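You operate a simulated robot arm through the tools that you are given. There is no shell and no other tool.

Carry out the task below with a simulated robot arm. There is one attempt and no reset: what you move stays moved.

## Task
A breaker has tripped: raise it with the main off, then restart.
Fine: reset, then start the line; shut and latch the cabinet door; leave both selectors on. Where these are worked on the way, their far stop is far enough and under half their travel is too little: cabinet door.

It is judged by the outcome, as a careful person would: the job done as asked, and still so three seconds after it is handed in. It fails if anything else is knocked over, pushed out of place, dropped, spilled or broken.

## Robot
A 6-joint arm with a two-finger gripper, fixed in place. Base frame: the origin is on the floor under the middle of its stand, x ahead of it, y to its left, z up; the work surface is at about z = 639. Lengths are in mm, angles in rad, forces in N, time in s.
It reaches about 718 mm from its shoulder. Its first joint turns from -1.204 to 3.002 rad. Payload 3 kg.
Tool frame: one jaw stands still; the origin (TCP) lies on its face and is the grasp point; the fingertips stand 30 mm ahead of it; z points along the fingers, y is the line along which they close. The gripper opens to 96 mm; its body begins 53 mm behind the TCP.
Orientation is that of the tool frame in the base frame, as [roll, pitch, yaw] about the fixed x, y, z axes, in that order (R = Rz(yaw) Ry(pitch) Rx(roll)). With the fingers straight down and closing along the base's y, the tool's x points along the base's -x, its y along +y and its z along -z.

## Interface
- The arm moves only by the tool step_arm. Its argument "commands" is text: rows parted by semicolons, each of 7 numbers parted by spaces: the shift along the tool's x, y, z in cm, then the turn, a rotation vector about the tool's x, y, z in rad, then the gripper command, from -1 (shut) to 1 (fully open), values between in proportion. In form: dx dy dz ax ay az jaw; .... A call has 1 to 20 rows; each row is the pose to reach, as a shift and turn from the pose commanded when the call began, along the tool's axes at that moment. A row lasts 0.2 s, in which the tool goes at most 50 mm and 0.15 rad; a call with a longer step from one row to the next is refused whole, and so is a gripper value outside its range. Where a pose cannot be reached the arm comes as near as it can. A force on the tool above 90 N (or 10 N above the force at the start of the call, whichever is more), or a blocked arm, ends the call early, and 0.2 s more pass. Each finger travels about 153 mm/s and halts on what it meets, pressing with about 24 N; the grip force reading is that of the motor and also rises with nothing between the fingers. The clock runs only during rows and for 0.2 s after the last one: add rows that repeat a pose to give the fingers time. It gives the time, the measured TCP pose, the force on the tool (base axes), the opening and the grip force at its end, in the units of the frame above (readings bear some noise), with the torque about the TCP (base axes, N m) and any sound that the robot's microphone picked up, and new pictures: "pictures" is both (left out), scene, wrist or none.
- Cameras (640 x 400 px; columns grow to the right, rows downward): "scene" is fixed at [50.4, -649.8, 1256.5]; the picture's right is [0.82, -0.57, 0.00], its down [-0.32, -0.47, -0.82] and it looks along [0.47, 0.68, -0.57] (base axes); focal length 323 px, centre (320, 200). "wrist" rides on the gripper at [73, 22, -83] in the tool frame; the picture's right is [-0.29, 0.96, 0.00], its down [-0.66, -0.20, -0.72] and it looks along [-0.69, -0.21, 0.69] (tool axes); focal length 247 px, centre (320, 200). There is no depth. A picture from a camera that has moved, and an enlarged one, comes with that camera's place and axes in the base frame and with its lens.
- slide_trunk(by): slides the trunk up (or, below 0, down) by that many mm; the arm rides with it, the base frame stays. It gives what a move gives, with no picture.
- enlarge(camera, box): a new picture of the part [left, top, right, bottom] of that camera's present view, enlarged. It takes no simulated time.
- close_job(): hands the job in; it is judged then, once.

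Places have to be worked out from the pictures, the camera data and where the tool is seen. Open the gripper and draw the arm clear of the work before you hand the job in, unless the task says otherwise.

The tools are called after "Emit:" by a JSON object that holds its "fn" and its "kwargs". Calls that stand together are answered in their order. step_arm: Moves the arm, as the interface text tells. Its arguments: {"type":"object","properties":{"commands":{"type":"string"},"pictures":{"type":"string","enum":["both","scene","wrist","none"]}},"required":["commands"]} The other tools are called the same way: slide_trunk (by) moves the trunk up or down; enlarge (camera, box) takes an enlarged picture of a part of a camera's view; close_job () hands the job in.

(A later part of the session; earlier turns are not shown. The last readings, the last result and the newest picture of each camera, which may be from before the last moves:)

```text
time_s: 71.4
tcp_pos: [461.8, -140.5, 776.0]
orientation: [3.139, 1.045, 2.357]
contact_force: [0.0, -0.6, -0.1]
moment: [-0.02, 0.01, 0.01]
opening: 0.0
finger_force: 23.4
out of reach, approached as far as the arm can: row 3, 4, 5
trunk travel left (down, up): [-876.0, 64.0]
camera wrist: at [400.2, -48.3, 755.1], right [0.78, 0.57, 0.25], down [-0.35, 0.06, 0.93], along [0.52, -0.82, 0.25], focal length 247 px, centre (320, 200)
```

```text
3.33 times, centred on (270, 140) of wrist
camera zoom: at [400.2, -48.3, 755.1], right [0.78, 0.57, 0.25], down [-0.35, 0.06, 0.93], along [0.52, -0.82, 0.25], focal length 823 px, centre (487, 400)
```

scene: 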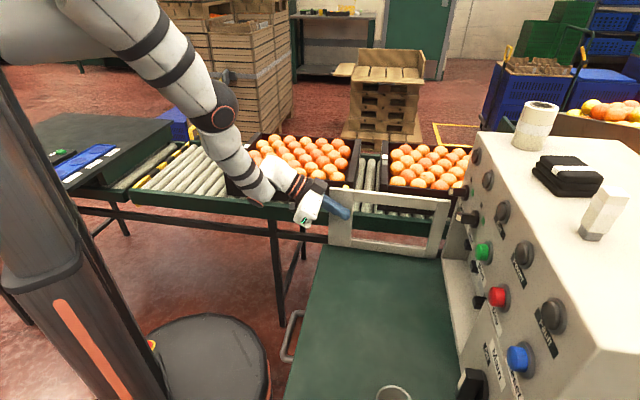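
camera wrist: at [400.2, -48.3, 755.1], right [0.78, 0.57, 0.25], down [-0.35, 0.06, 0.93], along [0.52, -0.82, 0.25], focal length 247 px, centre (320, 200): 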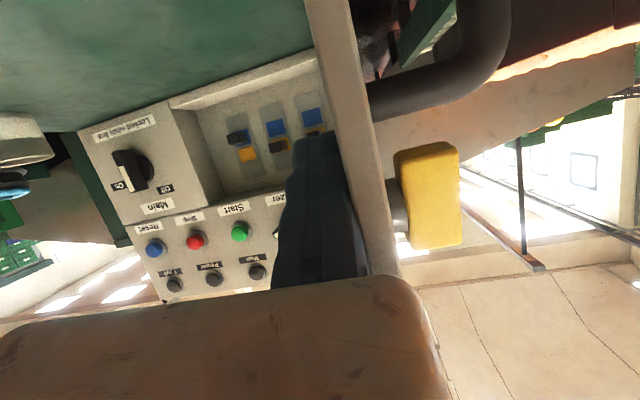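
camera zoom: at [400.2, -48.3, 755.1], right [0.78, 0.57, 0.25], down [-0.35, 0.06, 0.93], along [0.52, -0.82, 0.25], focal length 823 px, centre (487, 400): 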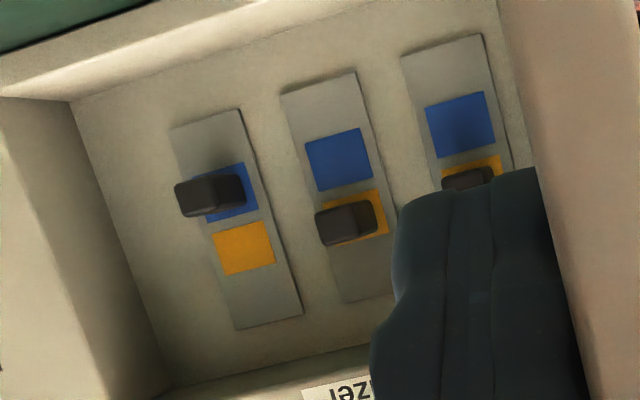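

Right breaker: lever front at about (n=719, u=-38, z=724), needs to go to z≈759 like its neighbours; plate at n≈757; the recess spans z 658–820, so there is room. I back the tool away from the door to the right, then up and forward so the trunk can be lowered for reach.

Emit:
{"fn": "step_arm", "kwargs": {"commands": "-0.5 -3.6 0 0 0 0 -1; -1.1 -7.4 0 0 0 0 -1; -1.7 -11.2 0 0 0 0 -1; -2.2 -15 0 0 0 0 -1; -2.78 -18.7 0.01 0 0 0 -1; -6.6 -18.8 1.5 0 0 0 -1; -10.5 -18.9 3.0 0 0 0 -1; -14.4 -18.9 4.5 0 0 0 -1; -18.2 -18.9 6.0 0 0 0 -1; -22.04 -18.9 7.37 0 0 0 -1; -22.04 -18.9 7.37 0 0 0 -1", "pictures": "both"}}

```text
time_s: 73.8
tcp_pos: [450.0, -397.6, 929.2]
orientation: [3.14, 1.046, 2.357]
contact_force: [0.1, -0.2, 0.5]
moment: [0.01, -0.01, -0.02]
opening: 0.1
finger_force: 24.1
trunk travel left (down, up): [-876.0, 64.0]
camera wrist: at [388.7, -305.8, 907.8], right [0.78, 0.57, 0.25], down [-0.35, 0.06, 0.93], along [0.52, -0.82, 0.25], focal length 247 px, centre (320, 200)
```

scene: 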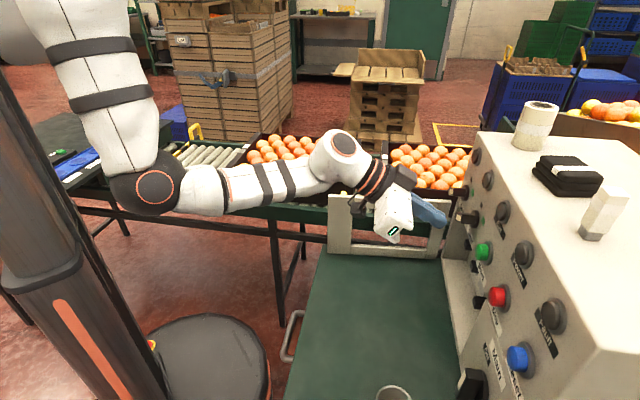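
wrist: 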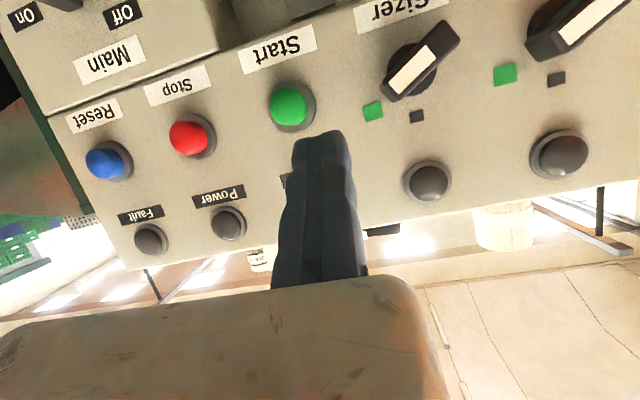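

Clear. I lower the trunk 190 mm (tool comes down in front of the recess at z≈739).

Emit:
{"fn": "slide_trunk", "kwargs": {"by": -190}}

Emit:
{"fn": "enlarge", "kwargs": {"camera": "scene", "box": [0, 0, 640, 400]}}

```text
time_s: 75.9
tcp_pos: [449.9, -397.4, 737.4]
orientation: [3.141, 1.047, 2.356]
contact_force: [-0.3, 0.3, 0.2]
moment: [-0.01, 0.0, 0.03]
opening: 0.0
finger_force: 24.4
trunk travel left (down, up): [-686.0, 254.0]
```

```text
1.00 times, centred on (320, 200) of scene (not enlarged: the box is as wide or as high as the picture)
camera zoom: at [50.4, -649.8, 1256.5], right [0.82, -0.57, 0.0], down [-0.32, -0.47, -0.82], along [0.47, 0.68, -0.57], focal length 323 px, centre (320, 200)
```

zoom: 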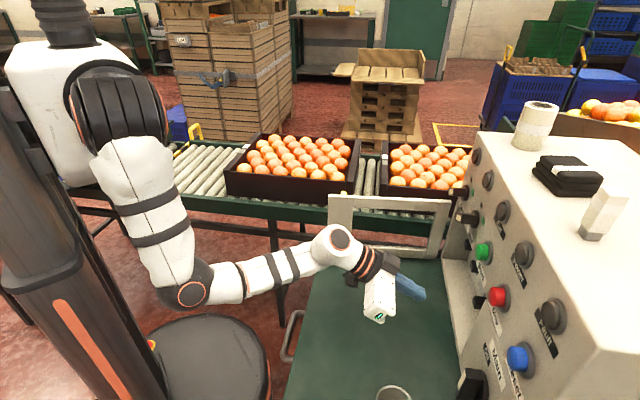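

Now I roll the tool to the level side-on orientation (fixed jaw below, camera to the right) and open the jaws 30 mm.

Emit:
{"fn": "step_arm", "kwargs": {"commands": "0 0 0 0.0342 -0.0342 -0.1276 -1; 0 0 0 0.0684 -0.0684 -0.2553 -1; 0 0 0 0.1026 -0.1026 -0.3829 -1; 0 0 0 0.1368 -0.1368 -0.5105 -1; 0 0 0 0.171 -0.171 -0.6382 -1; 0 0 0 0.2052 -0.2052 -0.7658 -1; 0 0 0 0.2394 -0.2394 -0.8934 -1; 0 0 0 0.2736 -0.2736 -1.0211 -0.7; 0 0 0 0.3078 -0.3078 -1.1487 -0.5; 0 0 0 0.342 -0.342 -1.2763 -0.375; 0 0 0 0.3762 -0.3762 -1.404 -0.375; 0 0 0 0.4104 -0.4104 -1.5316 -0.375; 0 0 0 0.4104 -0.4104 -1.5316 -0.375", "pictures": "both"}}

```text
time_s: 78.7
tcp_pos: [449.9, -398.5, 738.0]
orientation: [-1.573, -0.001, -2.353]
contact_force: [0.0, -0.9, 0.5]
moment: [-0.03, -0.01, -0.03]
opening: 29.9
finger_force: 0.1
trunk travel left (down, up): [-686.0, 254.0]
camera wrist: at [339.1, -391.7, 716.5], right [0.21, 0.21, -0.96], down [-0.04, 0.98, 0.2], along [0.98, 0.0, 0.21], focal length 247 px, centre (320, 200)
```

scene: 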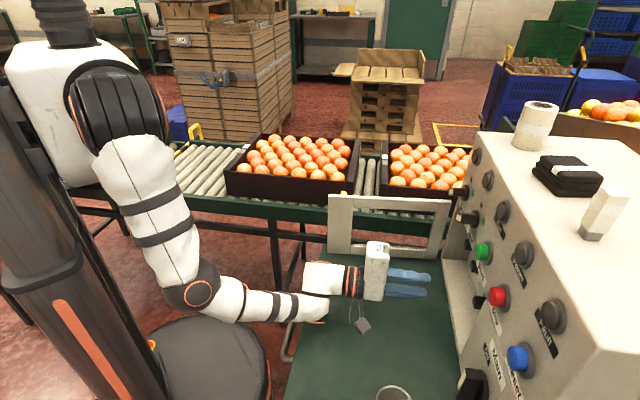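
wrist: 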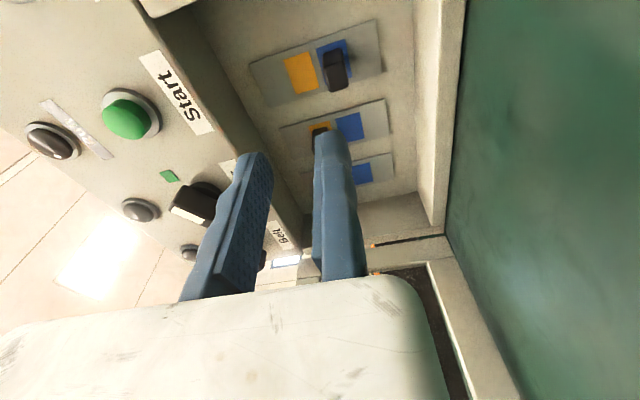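

I zoom in on the tripped lever to fix its height and depth.

Emit:
{"fn": "enlarge", "kwargs": {"camera": "wrist", "box": [240, 0, 420, 130]}}

```text
3.08 times, centred on (330, 65) of wrist
camera zoom: at [339.1, -391.7, 716.5], right [0.21, 0.21, -0.96], down [-0.04, 0.98, 0.2], along [0.98, 0.0, 0.21], focal length 760 px, centre (289, 615)
```

zoom: 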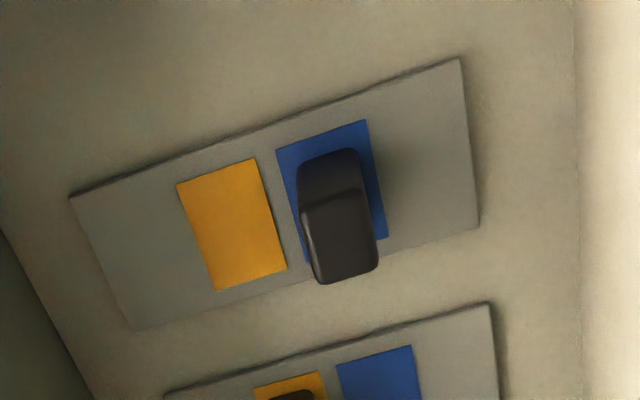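

Lever: z 718–733, u -46..-28, front at n=720. I lower to z=711 and slide in so the lower jaw passes under it and the upper jaw over it.

Emit:
{"fn": "step_arm", "kwargs": {"commands": "0 1.35 0 0 0 0 -0.375; -0.07 2.7 0 0 0 0 -0.375; -0.07 2.7 2.5 0 0 0 -0.375; -0.07 2.7 5.0 0 0 0 -0.375; -0.07 2.7 7.5 0 0 0 -0.375; -0.07 2.7 9.5 0 0 0 -0.375; -0.07 2.7 11.2 0 0 0 -0.375; -0.07 2.7 11.2 0 0 0 -0.375", "pictures": "both"}}

```text
time_s: 80.5
tcp_pos: [516.3, -457.6, 712.4]
orientation: [-1.572, 0.001, -2.355]
contact_force: [-2.0, 0.7, 0.4]
moment: [0.0, -0.02, 0.01]
opening: 29.9
finger_force: 0.1
out of reach, approached as far as the arm can: row 6, 7, 8
trunk travel left (down, up): [-686.0, 254.0]
camera wrist: at [405.2, -450.8, 689.9], right [0.21, 0.21, -0.96], down [-0.05, 0.98, 0.21], along [0.98, 0.0, 0.21], focal length 247 px, centre (320, 200)
```

scene: 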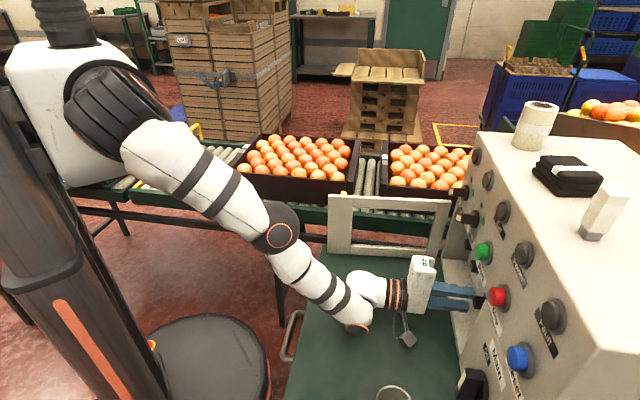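
wrist: 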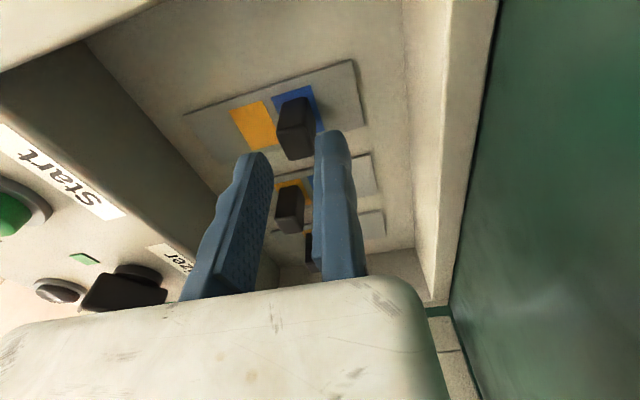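

Out of reach by about 20 mm at this trunk height. I withdraw, raise the arm 100 mm and lower the trunk by 110 mm, for a flatter reach.

Emit:
{"fn": "step_arm", "kwargs": {"commands": "0 0 -3 0 0 0 -0.375; 0 0 -6 0 0 0 -0.375; 0 0 -9 0 0 0 -0.375; 0 -2.5 -9 0 0 0 -0.375; 0 -5 -9 0 0 0 -0.375; 0 -7.5 -9 0 0 0 -0.375; 0 -10 -9 0 0 0 -0.375; 0 -11 -9 0 0 0 -0.375", "pictures": "scene"}}

Emit:
{"fn": "slide_trunk", "kwargs": {"by": -110}}

```text
time_s: 82.3
tcp_pos: [450.0, -394.4, 821.8]
orientation: [-1.572, -0.001, -2.357]
contact_force: [-0.6, 0.0, -0.4]
moment: [-0.03, 0.05, 0.04]
opening: 30.0
finger_force: 0.0
trunk travel left (down, up): [-686.0, 254.0]
```

scene: 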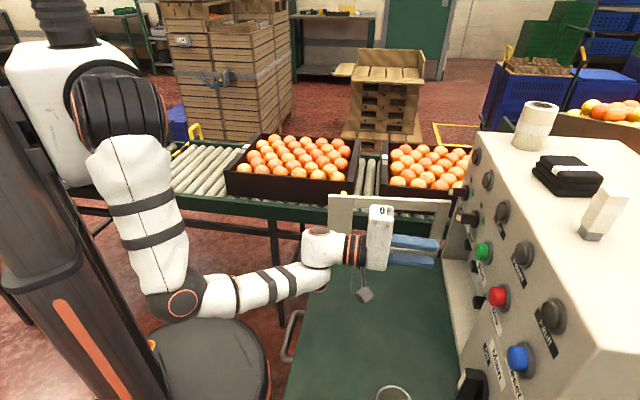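

```text
time_s: 83.7
tcp_pos: [449.7, -392.4, 727.5]
orientation: [-1.546, 0.011, -2.351]
contact_force: [-0.1, -0.1, 0.0]
moment: [0.01, 0.01, 0.04]
opening: 29.8
finger_force: 0.1
trunk travel left (down, up): [-576.0, 364.0]
```

The pose came out 15 mm higher than expected, so something may touch. I look at the scene.

Emit:
{"fn": "enlarge", "kwargs": {"camera": "scene", "box": [60, 160, 460, 400]}}

```text
1.60 times, centred on (260, 280) of scene
camera zoom: at [50.4, -649.8, 1256.5], right [0.82, -0.57, 0.0], down [-0.32, -0.47, -0.82], along [0.47, 0.68, -0.57], focal length 516 px, centre (416, 72)
```

zoom: 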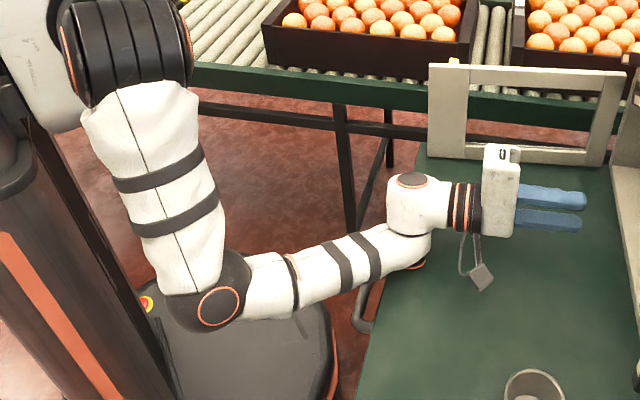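

The forearm likely rests on the table's edge in this folded posture. I lift the trunk 45 mm to free it, then extend forward first.

Emit:
{"fn": "slide_trunk", "kwargs": {"by": 45}}

Emit:
{"fn": "step_arm", "kwargs": {"commands": "0 0 0 0 0 0 -0.375; 0 0 0 0 0 0 -0.375", "pictures": "both"}}

```text
time_s: 84.6
tcp_pos: [450.4, -393.4, 756.1]
orientation: [-1.574, 0.001, -2.357]
contact_force: [-0.5, 0.6, 0.4]
moment: [0.01, 0.01, -0.02]
opening: 29.9
finger_force: 0.0
trunk travel left (down, up): [-621.0, 319.0]
```

```text
time_s: 85.2
tcp_pos: [451.1, -394.4, 755.9]
orientation: [-1.571, 0.001, -2.357]
contact_force: [0.5, 0.1, 0.3]
moment: [0.01, -0.04, -0.02]
opening: 29.8
finger_force: 0.0
trunk travel left (down, up): [-621.0, 319.0]
camera wrist: at [340.2, -387.1, 735.2], right [0.21, 0.21, -0.96], down [-0.04, 0.98, 0.2], along [0.98, 0.0, 0.21], focal length 247 px, centre (320, 200)
```

scene: 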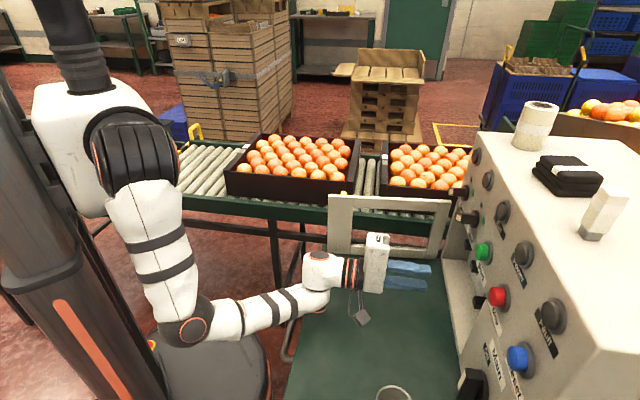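
wrist: 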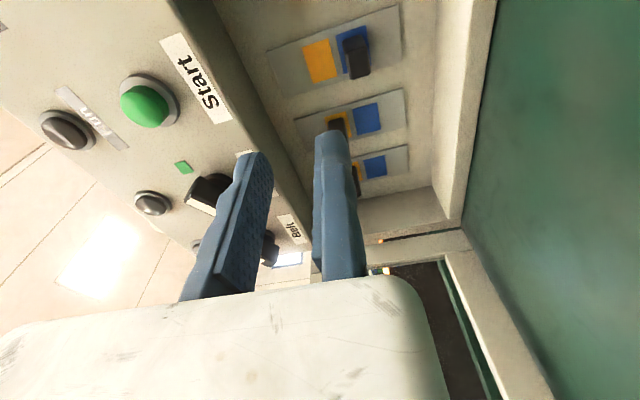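

Freed, with the cup and door undisturbed. I extend forward first, then lower to z=711 and slide in under the lever.

Emit:
{"fn": "step_arm", "kwargs": {"commands": "0.3 0 2.2 0 0 0 -0.375; 0.3 0 4.4 0 0 0 -0.375; 0.3 0 6.2 0 0 0 -0.375; 0.3 1.5 6.2 0 0 0 -0.375; 0.3 3.0 6.2 0 0 0 -0.375; 0.3 4.5 6.2 0 0 0 -0.375; 0.3 4.5 8.2 0 0 0 -0.375; 0.3 4.5 10 0 0 0 -0.375; 0.3 4.5 11.4 0 0 0 -0.375; 0.3 4.5 11.4 0 0 0 -0.375", "pictures": "both"}}

```text
time_s: 87.4
tcp_pos: [530.1, -477.5, 713.9]
orientation: [-1.572, 0.001, -2.357]
contact_force: [0.3, -0.2, 0.3]
moment: [-0.05, -0.02, 0.0]
opening: 30.2
finger_force: 0.0
trunk travel left (down, up): [-621.0, 319.0]
camera wrist: at [418.4, -471.1, 690.2], right [0.21, 0.21, -0.96], down [-0.04, 0.98, 0.21], along [0.98, 0.0, 0.21], focal length 247 px, centre (320, 200)
```

scene: 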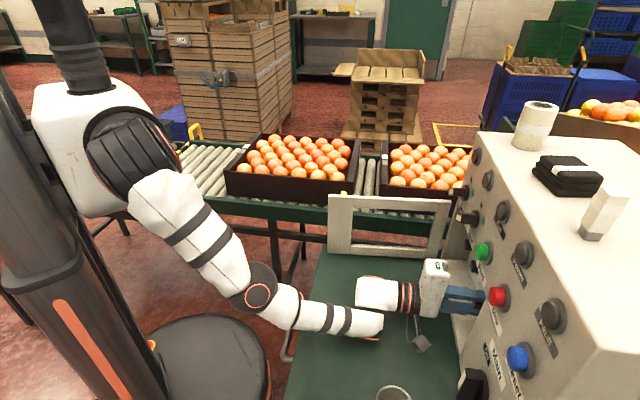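
wrist: 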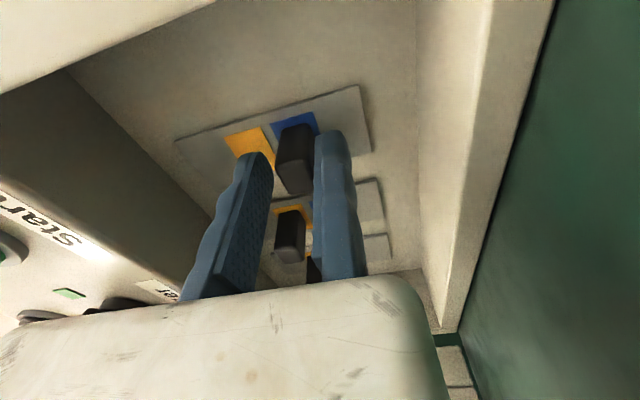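

The lever sits between the jaws. I lift straight up about 42 mm.

Emit:
{"fn": "step_arm", "kwargs": {"commands": "0 -0.9 0 0 0 0 -0.375; 0 -1.8 0 0 0 0 -0.375; 0 -2.7 0 0 0 0 -0.375; 0 -3.5 0 0 0 0 -0.375; 0 -4.2 0 0 0 0 -0.375; 0 -4.2 0 0 0 0 -0.375", "pictures": "both"}}

```text
time_s: 88.8
tcp_pos: [530.0, -476.4, 748.5]
orientation: [-1.58, -0.001, -2.353]
contact_force: [-5.4, 6.7, -20.8]
moment: [0.15, 0.12, 0.05]
opening: 30.0
finger_force: 0.1
trunk travel left (down, up): [-621.0, 319.0]
camera wrist: at [419.4, -470.2, 727.8], right [0.2, 0.21, -0.96], down [-0.04, 0.98, 0.21], along [0.98, 0.0, 0.2], focal length 247 px, centre (320, 200)
```

scene: 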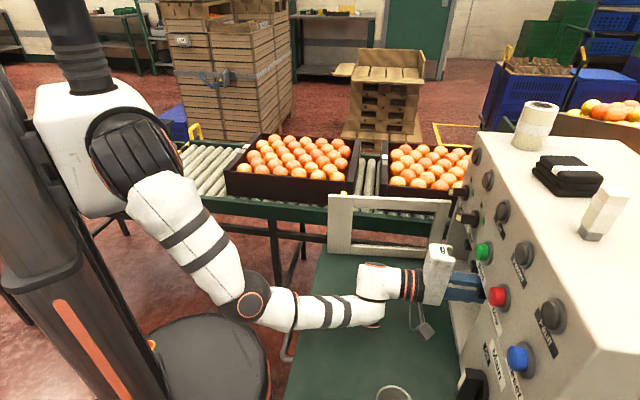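
wrist: 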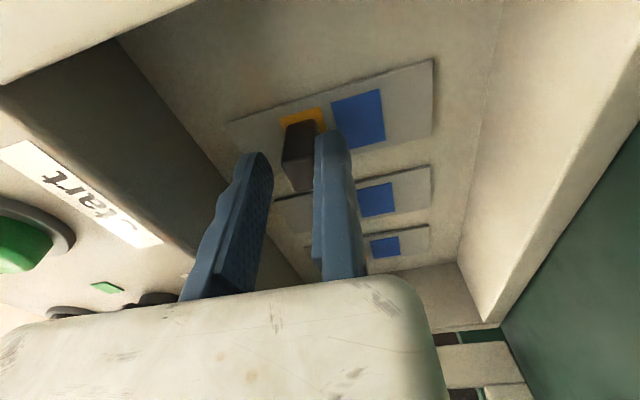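

The lever is up over the yellow at its stop (about 21 N). I ease down 6 mm and withdraw straight out.

Emit:
{"fn": "step_arm", "kwargs": {"commands": "0 0.8 0 0 0 0 -0.375; 0 1.3 0 0 0 0 -0.375; 0 1.3 -2.5 0 0 0 -0.375; 0 1.3 -5 0 0 0 -0.375; 0 1.0 -8 0 0 0 -0.375; 0 0 -10 0 0 0 -0.375", "pictures": "both"}}

```text
time_s: 90.2
tcp_pos: [456.9, -405.4, 755.7]
orientation: [-1.573, 0.001, -2.357]
contact_force: [-0.2, 0.3, 0.1]
moment: [-0.03, 0.01, 0.05]
opening: 30.1
finger_force: 0.1
trunk travel left (down, up): [-621.0, 319.0]
camera wrist: at [347.1, -399.0, 733.5], right [0.21, 0.21, -0.96], down [-0.04, 0.98, 0.2], along [0.98, 0.0, 0.21], focal length 247 px, centre (320, 200)
```

scene: 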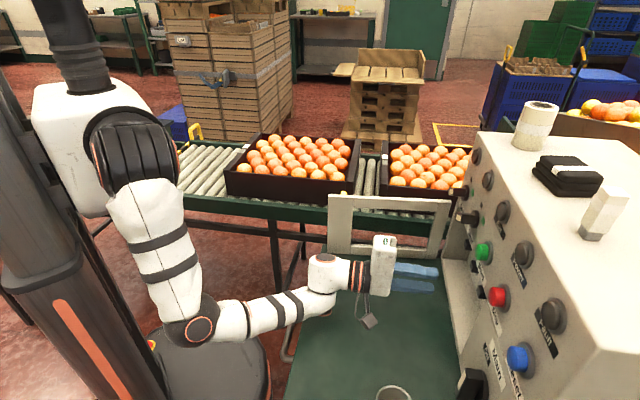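
wrist: 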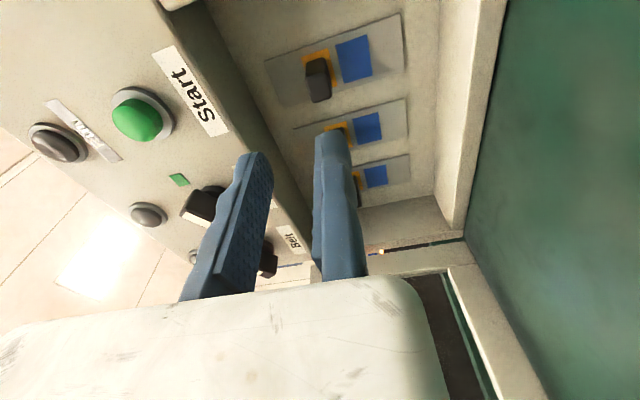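

All three breakers are up now. Next the door must be shut: I'll come round its free edge (base about (446,-118)) from the outside with the tool pointing straight ahead, so first raise the trunk.

Emit:
{"fn": "slide_trunk", "kwargs": {"by": 255}}

```text
time_s: 92.8
tcp_pos: [458.9, -406.2, 1009.9]
orientation: [-1.572, 0.001, -2.357]
contact_force: [0.0, 0.6, -0.3]
moment: [0.01, -0.05, 0.01]
opening: 30.2
finger_force: 0.0
trunk travel left (down, up): [-876.0, 64.0]
```

I bring the arm down and back in front of the table while turning the tool to point straight ahead, pitched 30° down, jaws shut.

Emit:
{"fn": "step_arm", "kwargs": {"commands": "0.253 1.75 -1.15 -0.0799 -0.0171 0.1041 -0.5; 0.507 3.5 -2.3 -0.1598 -0.0343 0.2082 -1; 0.76 5.25 -3.45 -0.2396 -0.0514 0.3123 -1; 1.013 7.0 -4.6 -0.3195 -0.0685 0.4164 -1; 1.267 8.75 -5.75 -0.3994 -0.0856 0.5205 -1; 1.52 10.5 -6.9 -0.4793 -0.1028 0.6246 -1; 1.773 12.25 -8.04 -0.5591 -0.1199 0.7286 -1; 2.027 14.0 -9.19 -0.639 -0.137 0.8327 -1; 2.28 15.75 -10.34 -0.7189 -0.1541 0.9368 -1; 2.533 17.5 -11.49 -0.7988 -0.1713 1.0409 -1; 2.787 19.25 -12.64 -0.8786 -0.1884 1.145 -1; 3.04 21.0 -13.79 -0.9585 -0.2055 1.2491 -1; 3.04 21.0 -13.79 -0.9585 -0.2055 1.2491 -1", "pictures": "both"}}

```text
time_s: 95.6
tcp_pos: [344.3, -319.1, 837.6]
orientation: [-2.973, 0.952, -3.051]
contact_force: [-1.1, 0.6, -0.2]
moment: [0.01, -0.01, 0.0]
opening: 0.0
finger_force: 24.5
out of reach, approached as far as the arm can: row 11, 12
trunk travel left (down, up): [-876.0, 64.0]
camera wrist: at [236.0, -292.7, 823.2], right [0.22, 0.97, 0.15], down [-0.22, -0.1, 0.97], along [0.95, -0.24, 0.19], focal length 247 px, centre (320, 200)
```

scene: 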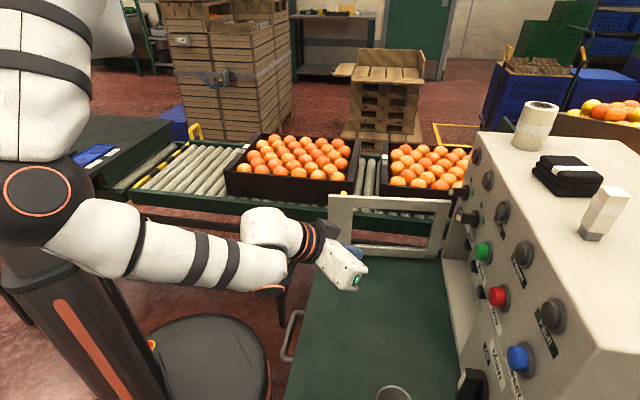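
wrist: 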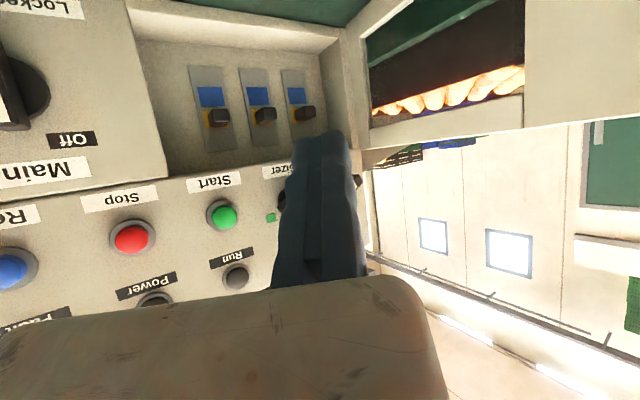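

Nearly as wanted; all three levers show up. I move left, staying in front of the door's free edge, to get to its outer side.

Emit:
{"fn": "step_arm", "kwargs": {"commands": "0.24 2.96 0.43 0 0 0 -1; 0.47 5.9 0.86 0 0 0 -1; 0.71 8.87 1.28 0 0 0 -1; 0.95 11.8 1.71 0 0 0 -1; 1.18 14.8 2.14 0 0 0 -1; 1.42 17.7 2.57 0 0 0 -1; 1.65 20.7 2.99 0 0 0 -1; 1.89 23.66 3.42 0 0 0 -1; 1.89 23.66 3.42 0 0 0 -1", "pictures": "both"}}

```text
time_s: 97.6
tcp_pos: [354.0, -157.1, 809.4]
orientation: [-3.141, 1.042, 3.137]
contact_force: [0.1, 0.2, 0.2]
moment: [0.04, 0.07, 0.01]
opening: 0.1
finger_force: 24.0
out of reach, approached as far as the arm can: row 1, 2, 3, 4, 5, 6, 7, 8, 9
trunk travel left (down, up): [-876.0, 64.0]
camera wrist: at [244.4, -133.0, 790.4], right [0.15, 0.96, 0.25], down [-0.29, -0.2, 0.93], along [0.94, -0.22, 0.25], focal length 247 px, centre (320, 200)
```

scene: 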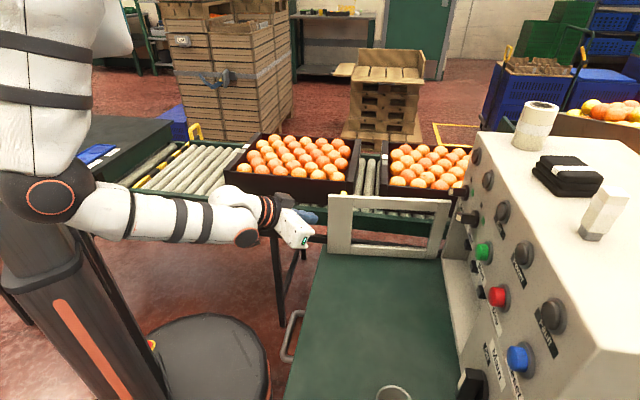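
wrist: 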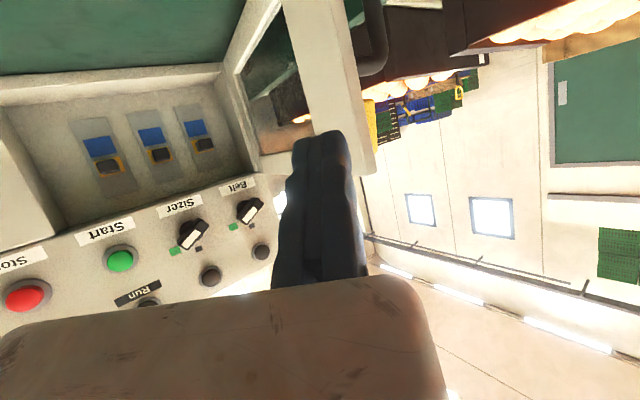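

Now exactly pointing ahead, but that spot cannot be reached with this pitch. I'll use a vertical tool instead (wrist farther out): turn it straight down while rising above the door's height.

Emit:
{"fn": "step_arm", "kwargs": {"commands": "-1.42 -0.13 0.06 0.041 0.0991 0.0711 -1; -2.85 -0.26 0.11 0.0821 0.1982 0.1422 -1; -4.27 -0.39 0.17 0.1231 0.2972 0.2133 -1; -5.7 -0.52 0.22 0.1642 0.3963 0.2844 -1; -7.12 -0.65 0.28 0.2052 0.4954 0.3555 -1; -8.54 -0.78 0.33 0.2462 0.5945 0.4265 -1; -9.97 -0.91 0.39 0.2873 0.6936 0.4976 -1; -11.4 -1.04 0.44 0.3283 0.7926 0.5687 -1; -12.8 -1.17 0.5 0.3694 0.8917 0.6398 -1; -14.24 -1.3 0.55 0.4104 0.9908 0.7109 -1; -14.24 -1.3 0.55 0.4104 0.9908 0.7109 -1", "pictures": "both"}}

```text
time_s: 100.0
tcp_pos: [429.3, -168.1, 934.5]
orientation: [3.138, -0.003, 2.356]
contact_force: [0.7, -0.3, 0.0]
moment: [0.0, -0.03, 0.01]
opening: 0.0
finger_force: 24.1
out of reach, approached as far as the arm can: row 1, 2, 3, 4, 5
trunk travel left (down, up): [-876.0, 64.0]
camera wrist: at [394.4, -100.1, 1019.0], right [0.88, 0.47, 0.0], down [0.32, -0.61, 0.72], along [0.34, -0.64, -0.69], focal length 247 px, centre (320, 200)
```

scene: 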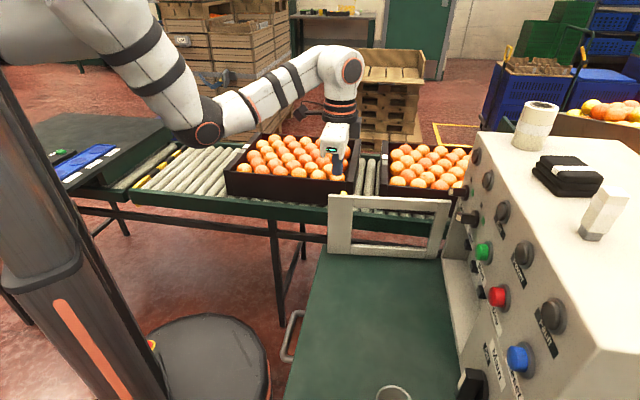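
wrist: 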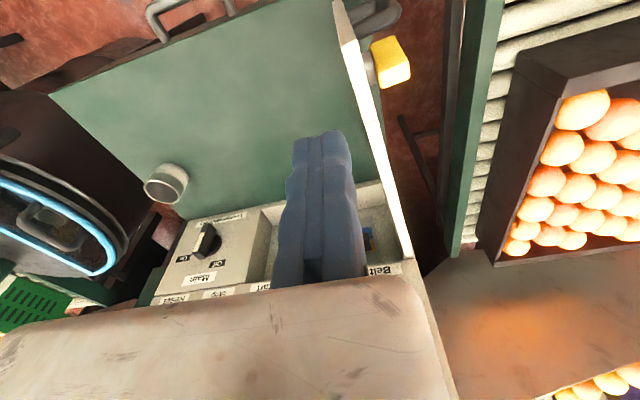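

The vertical pose is reached, above and to the inner side of the door. I zoom in on the latch and door edge from above.

Emit:
{"fn": "enlarge", "kwargs": {"camera": "wrist", "box": [300, 0, 460, 120]}}

Emit:
{"fn": "enlarge", "kwargs": {"camera": "scene", "box": [280, 100, 480, 280]}}

```text
3.33 times, centred on (380, 60) of wrist
camera zoom: at [394.4, -100.1, 1019.0], right [0.88, 0.47, 0.0], down [0.32, -0.61, 0.72], along [0.34, -0.64, -0.69], focal length 823 px, centre (120, 667)
```

zoom: 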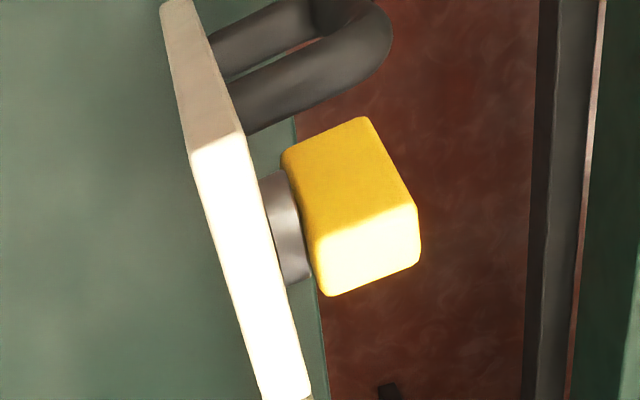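

```text
2.22 times, centred on (380, 190) of scene
camera zoom: at [50.4, -649.8, 1256.5], right [0.82, -0.57, 0.0], down [-0.32, -0.47, -0.82], along [0.47, 0.68, -0.57], focal length 717 px, centre (187, 222)
```

zoom: 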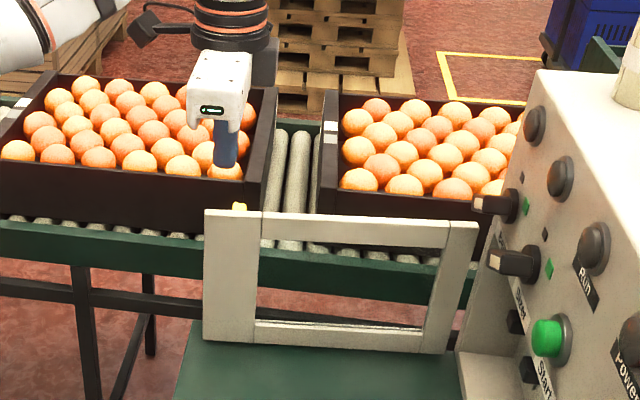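

From above: the free edge is at n≈400, outer face u≈-218 (door about 84° open), latch upright at n≈432. I cross over the door's top to its outer side and then lower the trunk.

Emit:
{"fn": "step_arm", "kwargs": {"commands": "0.4 2.3 0 0 0 0 -1; 0.8 4.6 0 0 0 0 -1; 1.2 6.9 0 0 0 0 -1; 1.44 9.03 0 0 0 0 -1; 1.44 9.03 0 0 0 0 -1", "pictures": "both"}}

```text
time_s: 101.4
tcp_pos: [487.8, -128.0, 932.3]
orientation: [-3.108, 0.04, 2.324]
contact_force: [-0.2, -0.2, -0.5]
moment: [0.03, 0.01, -0.02]
opening: 0.0
finger_force: 23.3
trunk travel left (down, up): [-876.0, 64.0]
stopped in row 5: the arm was blocked; the commanded pose is now the measured one
camera wrist: at [454.4, -54.1, 1012.9], right [0.9, 0.44, -0.02], down [0.3, -0.58, 0.75], along [0.32, -0.68, -0.66], focal length 247 px, centre (320, 200)
```

scene: 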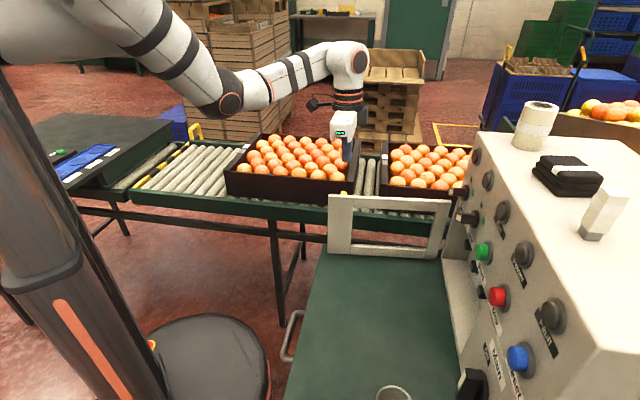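
wrist: 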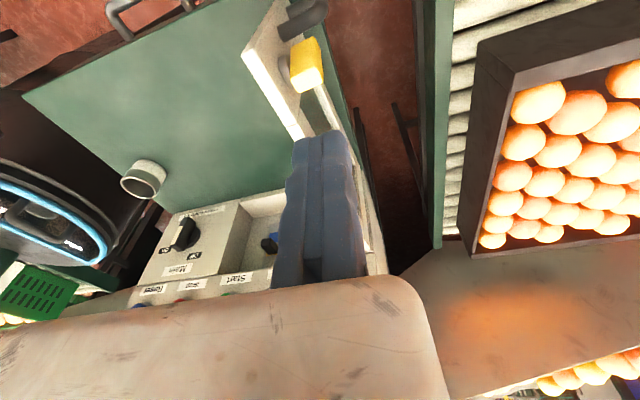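

Stopped slightly short (n=435, u=-254). I try the rest of the way toward the robot side only.

Emit:
{"fn": "step_arm", "kwargs": {"commands": "1.0 0 0 0 0 0 -1; 2.0 0 0 0 0 0 -1; 2.6 0.5 0 0 0 0 -1; 2.6 1.0 0 0 0 0 -1", "pictures": "none"}}

```text
time_s: 102.6
tcp_pos: [488.2, -143.5, 936.8]
orientation: [-3.077, 0.108, 2.287]
contact_force: [0.2, -0.4, 1.3]
moment: [0.0, -0.02, 0.04]
opening: 0.1
finger_force: 24.0
trunk travel left (down, up): [-876.0, 64.0]
stopped in row 4: the arm was blocked; the commanded pose is now the measured one
```

The arm itself seems to meet something. I look at it closely.

Emit:
{"fn": "enlarge", "kwargs": {"camera": "scene", "box": [0, 0, 400, 240]}}

```text
1.60 times, centred on (200, 120) of scene
camera zoom: at [50.4, -649.8, 1256.5], right [0.82, -0.57, 0.0], down [-0.32, -0.47, -0.82], along [0.47, 0.68, -0.57], focal length 516 px, centre (512, 328)
```

zoom: 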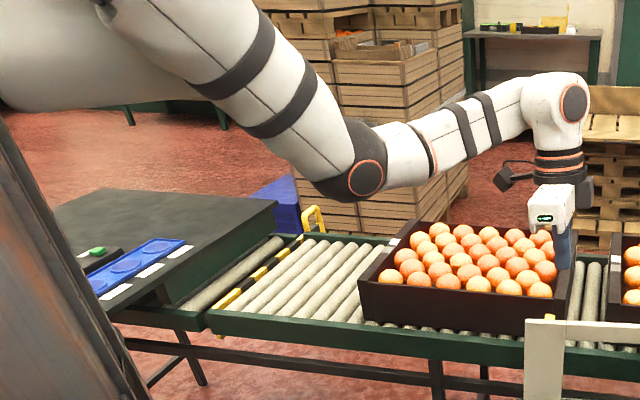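

Nothing visible is hit; it's a joint limit there. Instead I'll straddle the top of the door near its free edge with open jaws and swing it toward closed, so I move back to n≈407, u≈-205.

Emit:
{"fn": "step_arm", "kwargs": {"commands": "1.2 -1.4 -0.14 -0.023 0.035 -0.024 -1; 2.4 -2.8 -0.29 -0.045 0.07 -0.049 -1; 3.63 -4.18 -0.43 -0.068 0.1053 -0.073 -0.5; 3.63 -4.18 -0.43 -0.068 0.1053 -0.073 -0.3; 3.63 -4.18 -0.43 -0.068 0.1053 -0.073 -0.3", "pictures": "both"}}

```text
time_s: 104.0
tcp_pos: [474.1, -157.7, 985.5]
orientation: [3.077, 0.11, 2.341]
contact_force: [0.6, 0.0, 0.5]
moment: [0.01, -0.05, -0.01]
opening: 33.7
finger_force: 0.1
trunk travel left (down, up): [-876.0, 64.0]
stopped in row 5: the arm was blocked; the commanded pose is now the measured one
camera wrist: at [429.0, -87.7, 1063.5], right [0.88, 0.46, 0.09], down [0.22, -0.59, 0.78], along [0.41, -0.66, -0.62], focal length 247 px, centre (320, 200)
```

scene: 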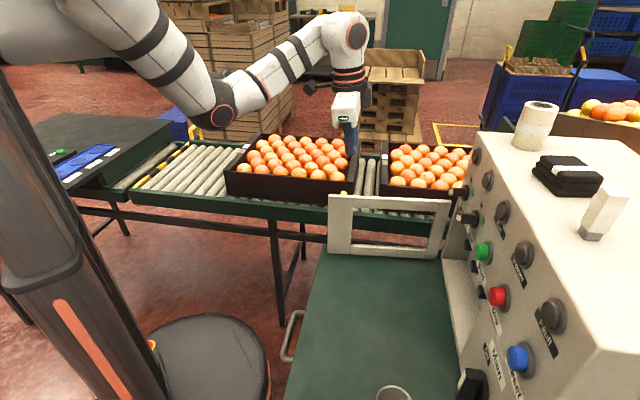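
wrist: 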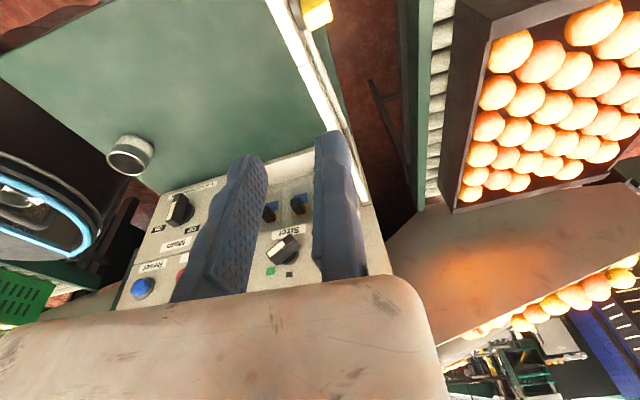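

Likely the wrist bend is at its limit because the forearm rises too steeply. I raise the trunk so the forearm lies flatter, then try again.

Emit:
{"fn": "slide_trunk", "kwargs": {"by": 60}}

```text
time_s: 105.0
tcp_pos: [473.7, -157.8, 1044.7]
orientation: [3.078, 0.107, 2.341]
contact_force: [-0.3, -0.1, 0.7]
moment: [0.01, -0.01, 0.04]
opening: 33.5
finger_force: 0.0
trunk travel left (down, up): [-936.0, 4.0]
```

Now down and slightly back to a vertical pose at (n≈410, u≈-190, z≈930).

Emit:
{"fn": "step_arm", "kwargs": {"commands": "0.96 -0.82 2.16 0.0125 0.0214 -0.0024 -0.3; 1.92 -1.64 4.31 0.025 0.0429 -0.0048 -0.3; 2.89 -2.45 6.47 0.0376 0.0643 -0.0071 -0.3; 3.85 -3.27 8.62 0.05 0.0858 -0.0095 -0.3; 4.81 -4.09 10.78 0.0626 0.1072 -0.0119 -0.3; 4.81 -4.09 10.78 0.0626 0.1072 -0.0119 -0.3", "pictures": "both"}}

```text
time_s: 106.4
tcp_pos: [424.3, -156.3, 931.0]
orientation: [-3.141, 0.002, 2.358]
contact_force: [-0.4, 0.6, -0.2]
moment: [0.01, -0.02, -0.02]
opening: 33.8
finger_force: 0.1
trunk travel left (down, up): [-936.0, 4.0]
camera wrist: at [388.3, -88.2, 1014.9], right [0.88, 0.47, 0.0], down [0.33, -0.61, 0.72], along [0.34, -0.64, -0.69], focal length 247 px, centre (320, 200)
```

scene: 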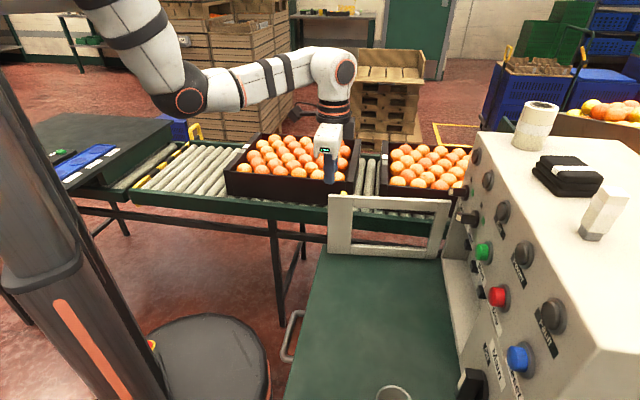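
wrist: 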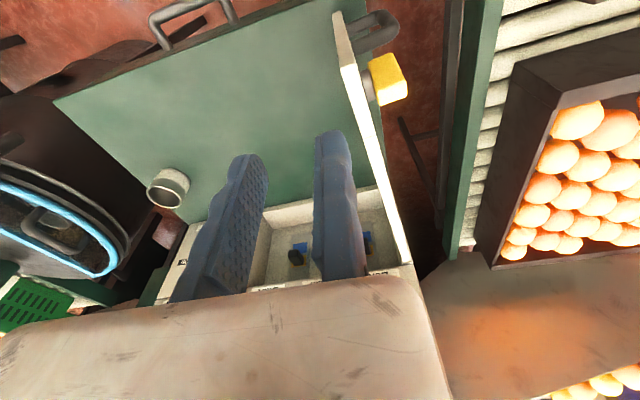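

Vertical pose reached exactly at n=410, u=-190. I shift over the door's top edge (fixed jaw just outside the outer face, other jaw inside) and lower until the tips straddle it.

Emit:
{"fn": "step_arm", "kwargs": {"commands": "0.2 1.7 0 0 0 0 -0.3; 0.35 3.3 0 0 0 0 -0.3; 0.35 3.3 2 0 0 0 -0.3; 0.35 3.3 4 0 0 0 -0.3; 0.35 3.3 6 0 0 0 -0.3; 0.35 3.3 6 0 0 0 -0.3", "pictures": "both"}}

```text
time_s: 107.8
tcp_pos: [447.5, -129.6, 872.6]
orientation: [3.14, 0.006, 2.359]
contact_force: [0.2, -0.5, -0.2]
moment: [-0.02, -0.03, 0.0]
opening: 33.4
finger_force: 0.2
trunk travel left (down, up): [-936.0, 4.0]
camera wrist: at [410.1, -63.5, 955.4], right [0.88, 0.47, 0.0], down [0.32, -0.61, 0.73], along [0.34, -0.64, -0.69], focal length 247 px, centre (320, 200)
```

scene: 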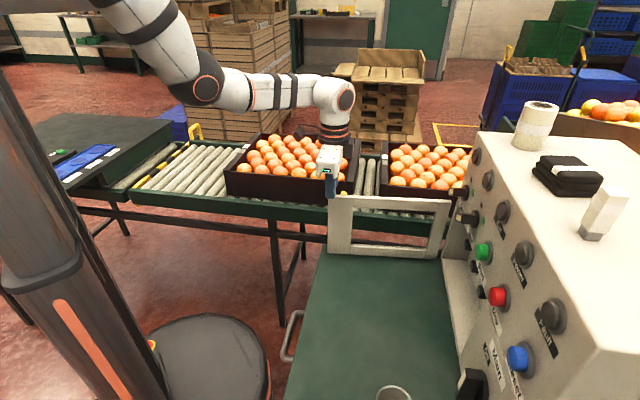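
wrist: 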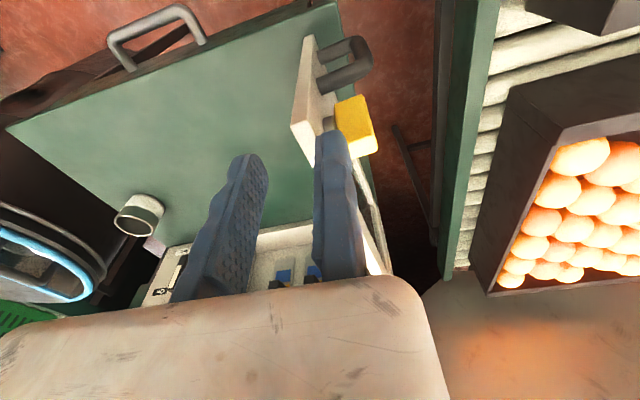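

Tips are just above the door's top edge. I zoom to check the straddle alignment.

Emit:
{"fn": "enlarge", "kwargs": {"camera": "wrist", "box": [260, 60, 420, 200]}}

Emit:
{"fn": "enlarge", "kwargs": {"camera": "scene", "box": [290, 130, 410, 230]}}

```text
2.86 times, centred on (340, 130) of wrist
camera zoom: at [410.1, -63.5, 955.4], right [0.88, 0.47, 0.0], down [0.32, -0.61, 0.73], along [0.34, -0.64, -0.69], focal length 706 px, centre (263, 400)
```

zoom: 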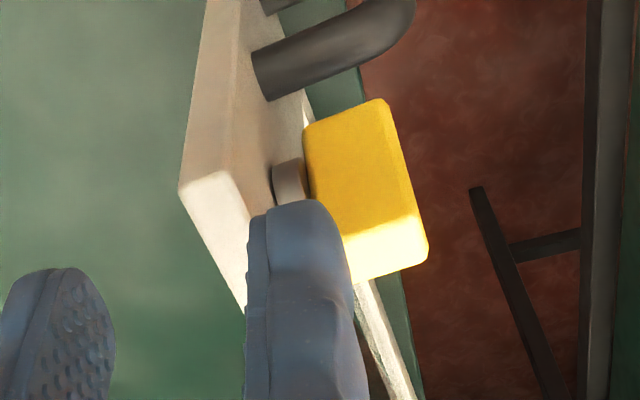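

```text
4.00 times, centred on (350, 180) of scene
camera zoom: at [50.4, -649.8, 1256.5], right [0.82, -0.57, 0.0], down [-0.32, -0.47, -0.82], along [0.47, 0.68, -0.57], focal length 1291 px, centre (200, 280)
```

zoom: 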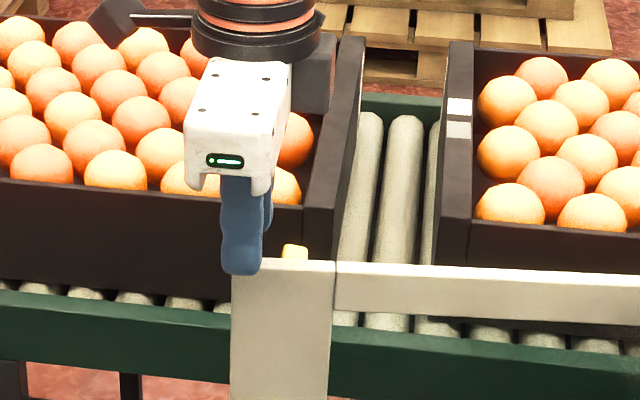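

The outer face is at u≈-221 and the latch starts at n≈422. I shift 6 mm outward and 6 mm toward the free edge, then lower 30 mm to straddle.

Emit:
{"fn": "step_arm", "kwargs": {"commands": "0.6 0.6 0 0 0 0 -0.3; 0.6 0.6 1 0 0 0 -0.3; 0.6 0.6 2 0 0 0 -0.3; 0.6 0.6 3 0 0 0 -0.3; 0.6 0.6 3 0 0 0 -0.3", "pictures": "both"}}

```text
time_s: 109.0
tcp_pos: [446.8, -117.2, 841.0]
orientation: [3.135, -0.004, 2.36]
contact_force: [0.4, -0.4, -0.4]
moment: [0.0, 0.02, 0.03]
opening: 33.4
finger_force: 0.1
trunk travel left (down, up): [-936.0, 4.0]
camera wrist: at [409.1, -50.4, 924.7], right [0.88, 0.47, 0.0], down [0.33, -0.61, 0.72], along [0.34, -0.63, -0.69], focal length 247 px, centre (320, 200)
```

scene: 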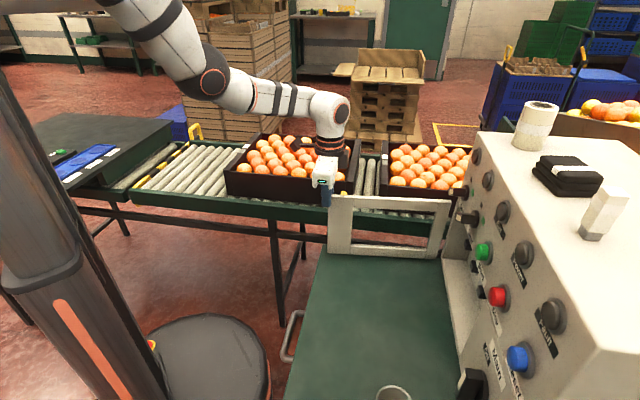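
wrist: 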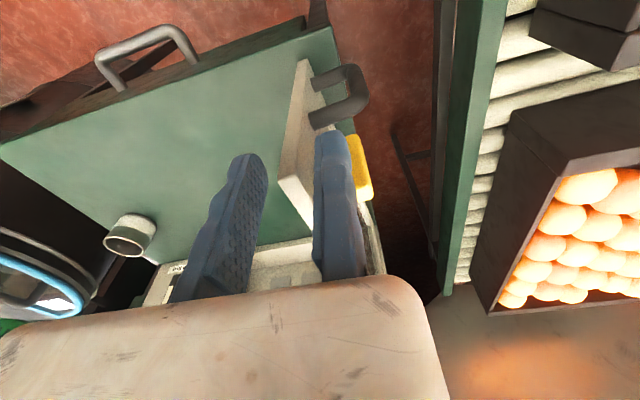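

The fixed jaw is outside the door edge. I swing the door toward closed along its arc, turning the tool with it.

Emit:
{"fn": "step_arm", "kwargs": {"commands": "-0.15 -1.89 0 0 0 -0.065 -0.3; -0.41 -3.76 0 0 0 -0.13 -0.3; -0.78 -5.5 0 0 0 -0.191 -0.3; -1.24 -7.22 0 0 0 -0.252 -0.3; -1.82 -8.91 0 0 0 -0.313 -0.3; -2.49 -10.56 0 0 0 -0.374 -0.3; -3.26 -12.16 0 0 0 -0.435 -0.3; -4.13 -13.71 0 0 0 -0.4965 -0.3; -5.1 -15.21 0 0 0 -0.558 -0.3; -6.15 -16.65 0 0 0 -0.619 -0.3; -7.29 -18.01 0 0 0 -0.68 -0.3; -8.51 -19.31 0 0 0 -0.741 -0.3; -8.51 -19.31 0 0 0 -0.741 -0.3", "pictures": "both"}}

```text
time_s: 111.8
tcp_pos: [369.2, -316.9, 839.8]
orientation: [3.138, 0.001, 3.102]
contact_force: [-0.1, -0.9, -0.4]
moment: [0.01, 0.02, 0.03]
opening: 33.8
finger_force: 0.0
trunk travel left (down, up): [-936.0, 4.0]
camera wrist: at [296.0, -290.9, 924.7], right [0.33, 0.94, 0.0], down [0.65, -0.23, 0.72], along [0.68, -0.24, -0.69], focal length 247 px, centre (320, 200)
```

scene: 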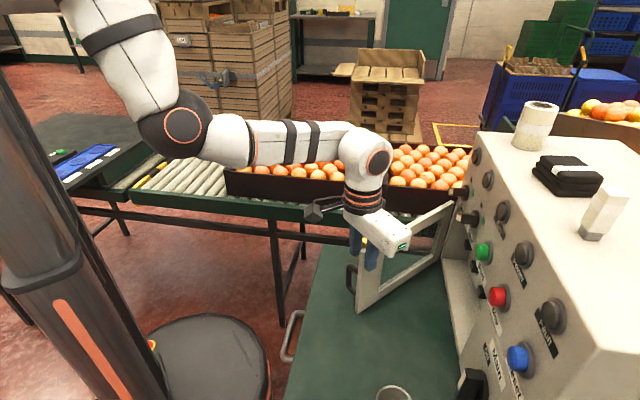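
wrist: 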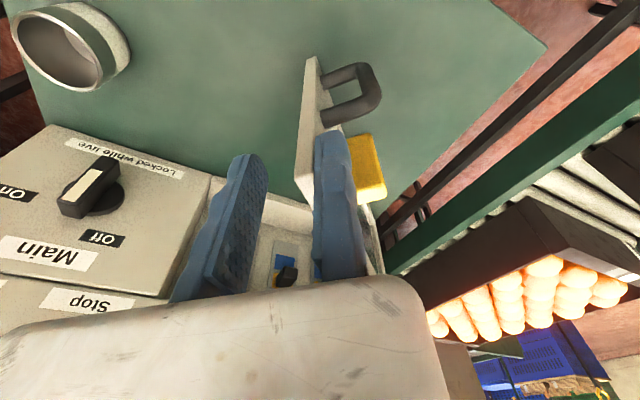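

The door followed to about 45°. I continue to roughly 33°, near the reach limit of the vertical tool.

Emit:
{"fn": "step_arm", "kwargs": {"commands": "-0.21 -1.22 0 0 0 -0.052 -0.3; -0.39 -2.75 0 0 0 -0.105 -0.3; -0.65 -4.25 0 0 0 -0.157 -0.3; -0.98 -5.74 0 0 0 -0.209 -0.3; -0.98 -5.74 0 0 0 -0.209 -0.3", "pictures": "scene"}}

```text
time_s: 113.0
tcp_pos: [377.0, -373.4, 840.9]
orientation: [3.139, 0.001, -2.973]
contact_force: [-0.3, 0.0, 0.1]
moment: [0.01, 0.02, 0.0]
opening: 33.8
finger_force: 0.0
trunk travel left (down, up): [-936.0, 4.0]
```

scene: 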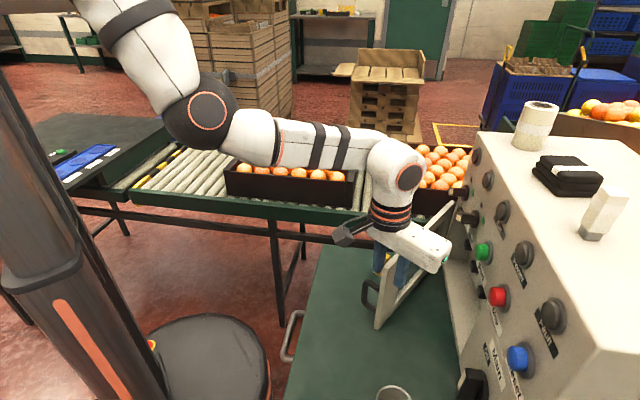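

Still following freely (about 32° open). The gripper body would soon reach the buttons, so I lift off the door and back away before finishing the closing with a level tool.

Emit:
{"fn": "step_arm", "kwargs": {"commands": "0 0 -1.5 0 0 0 -0.3; 0 0 -3 0 0 0 -0.3; 0 0 -4.5 0 0 0 -0.3; 1.45 2.04 -4.5 0 0 0 -0.6; 2.9 4.08 -4.5 0 0 0 -1; 2.9 4.08 -4.5 0 0 0 -1", "pictures": "both"}}

```text
time_s: 114.4
tcp_pos: [342.4, -339.2, 886.0]
orientation: [3.138, -0.001, -2.971]
contact_force: [-0.3, -0.4, -0.9]
moment: [-0.01, -0.01, 0.0]
opening: 0.0
finger_force: 24.0
trunk travel left (down, up): [-936.0, 4.0]
camera wrist: at [265.1, -329.6, 969.4], right [0.13, 0.99, 0.0], down [0.69, -0.09, 0.72], along [0.72, -0.09, -0.69], focal length 247 px, centre (320, 200)
```

scene: 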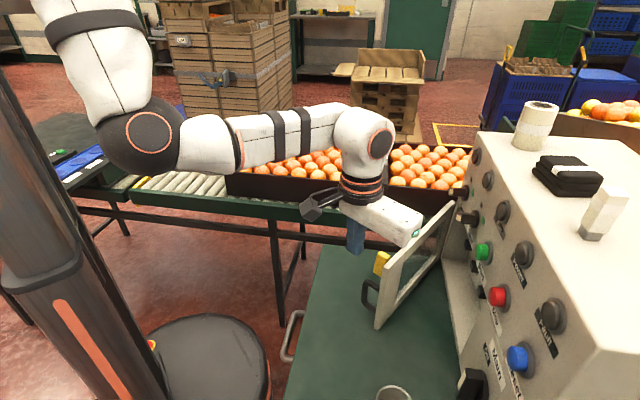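
wrist: 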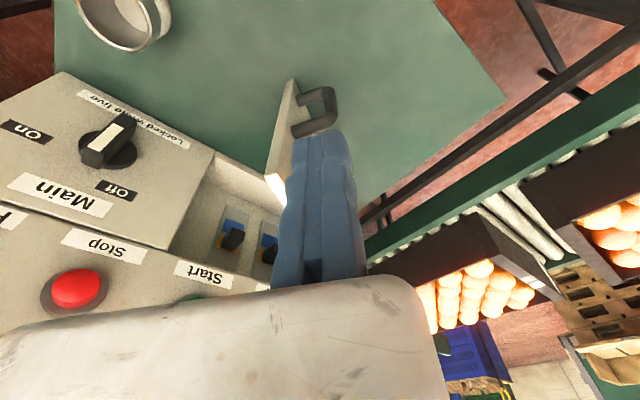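

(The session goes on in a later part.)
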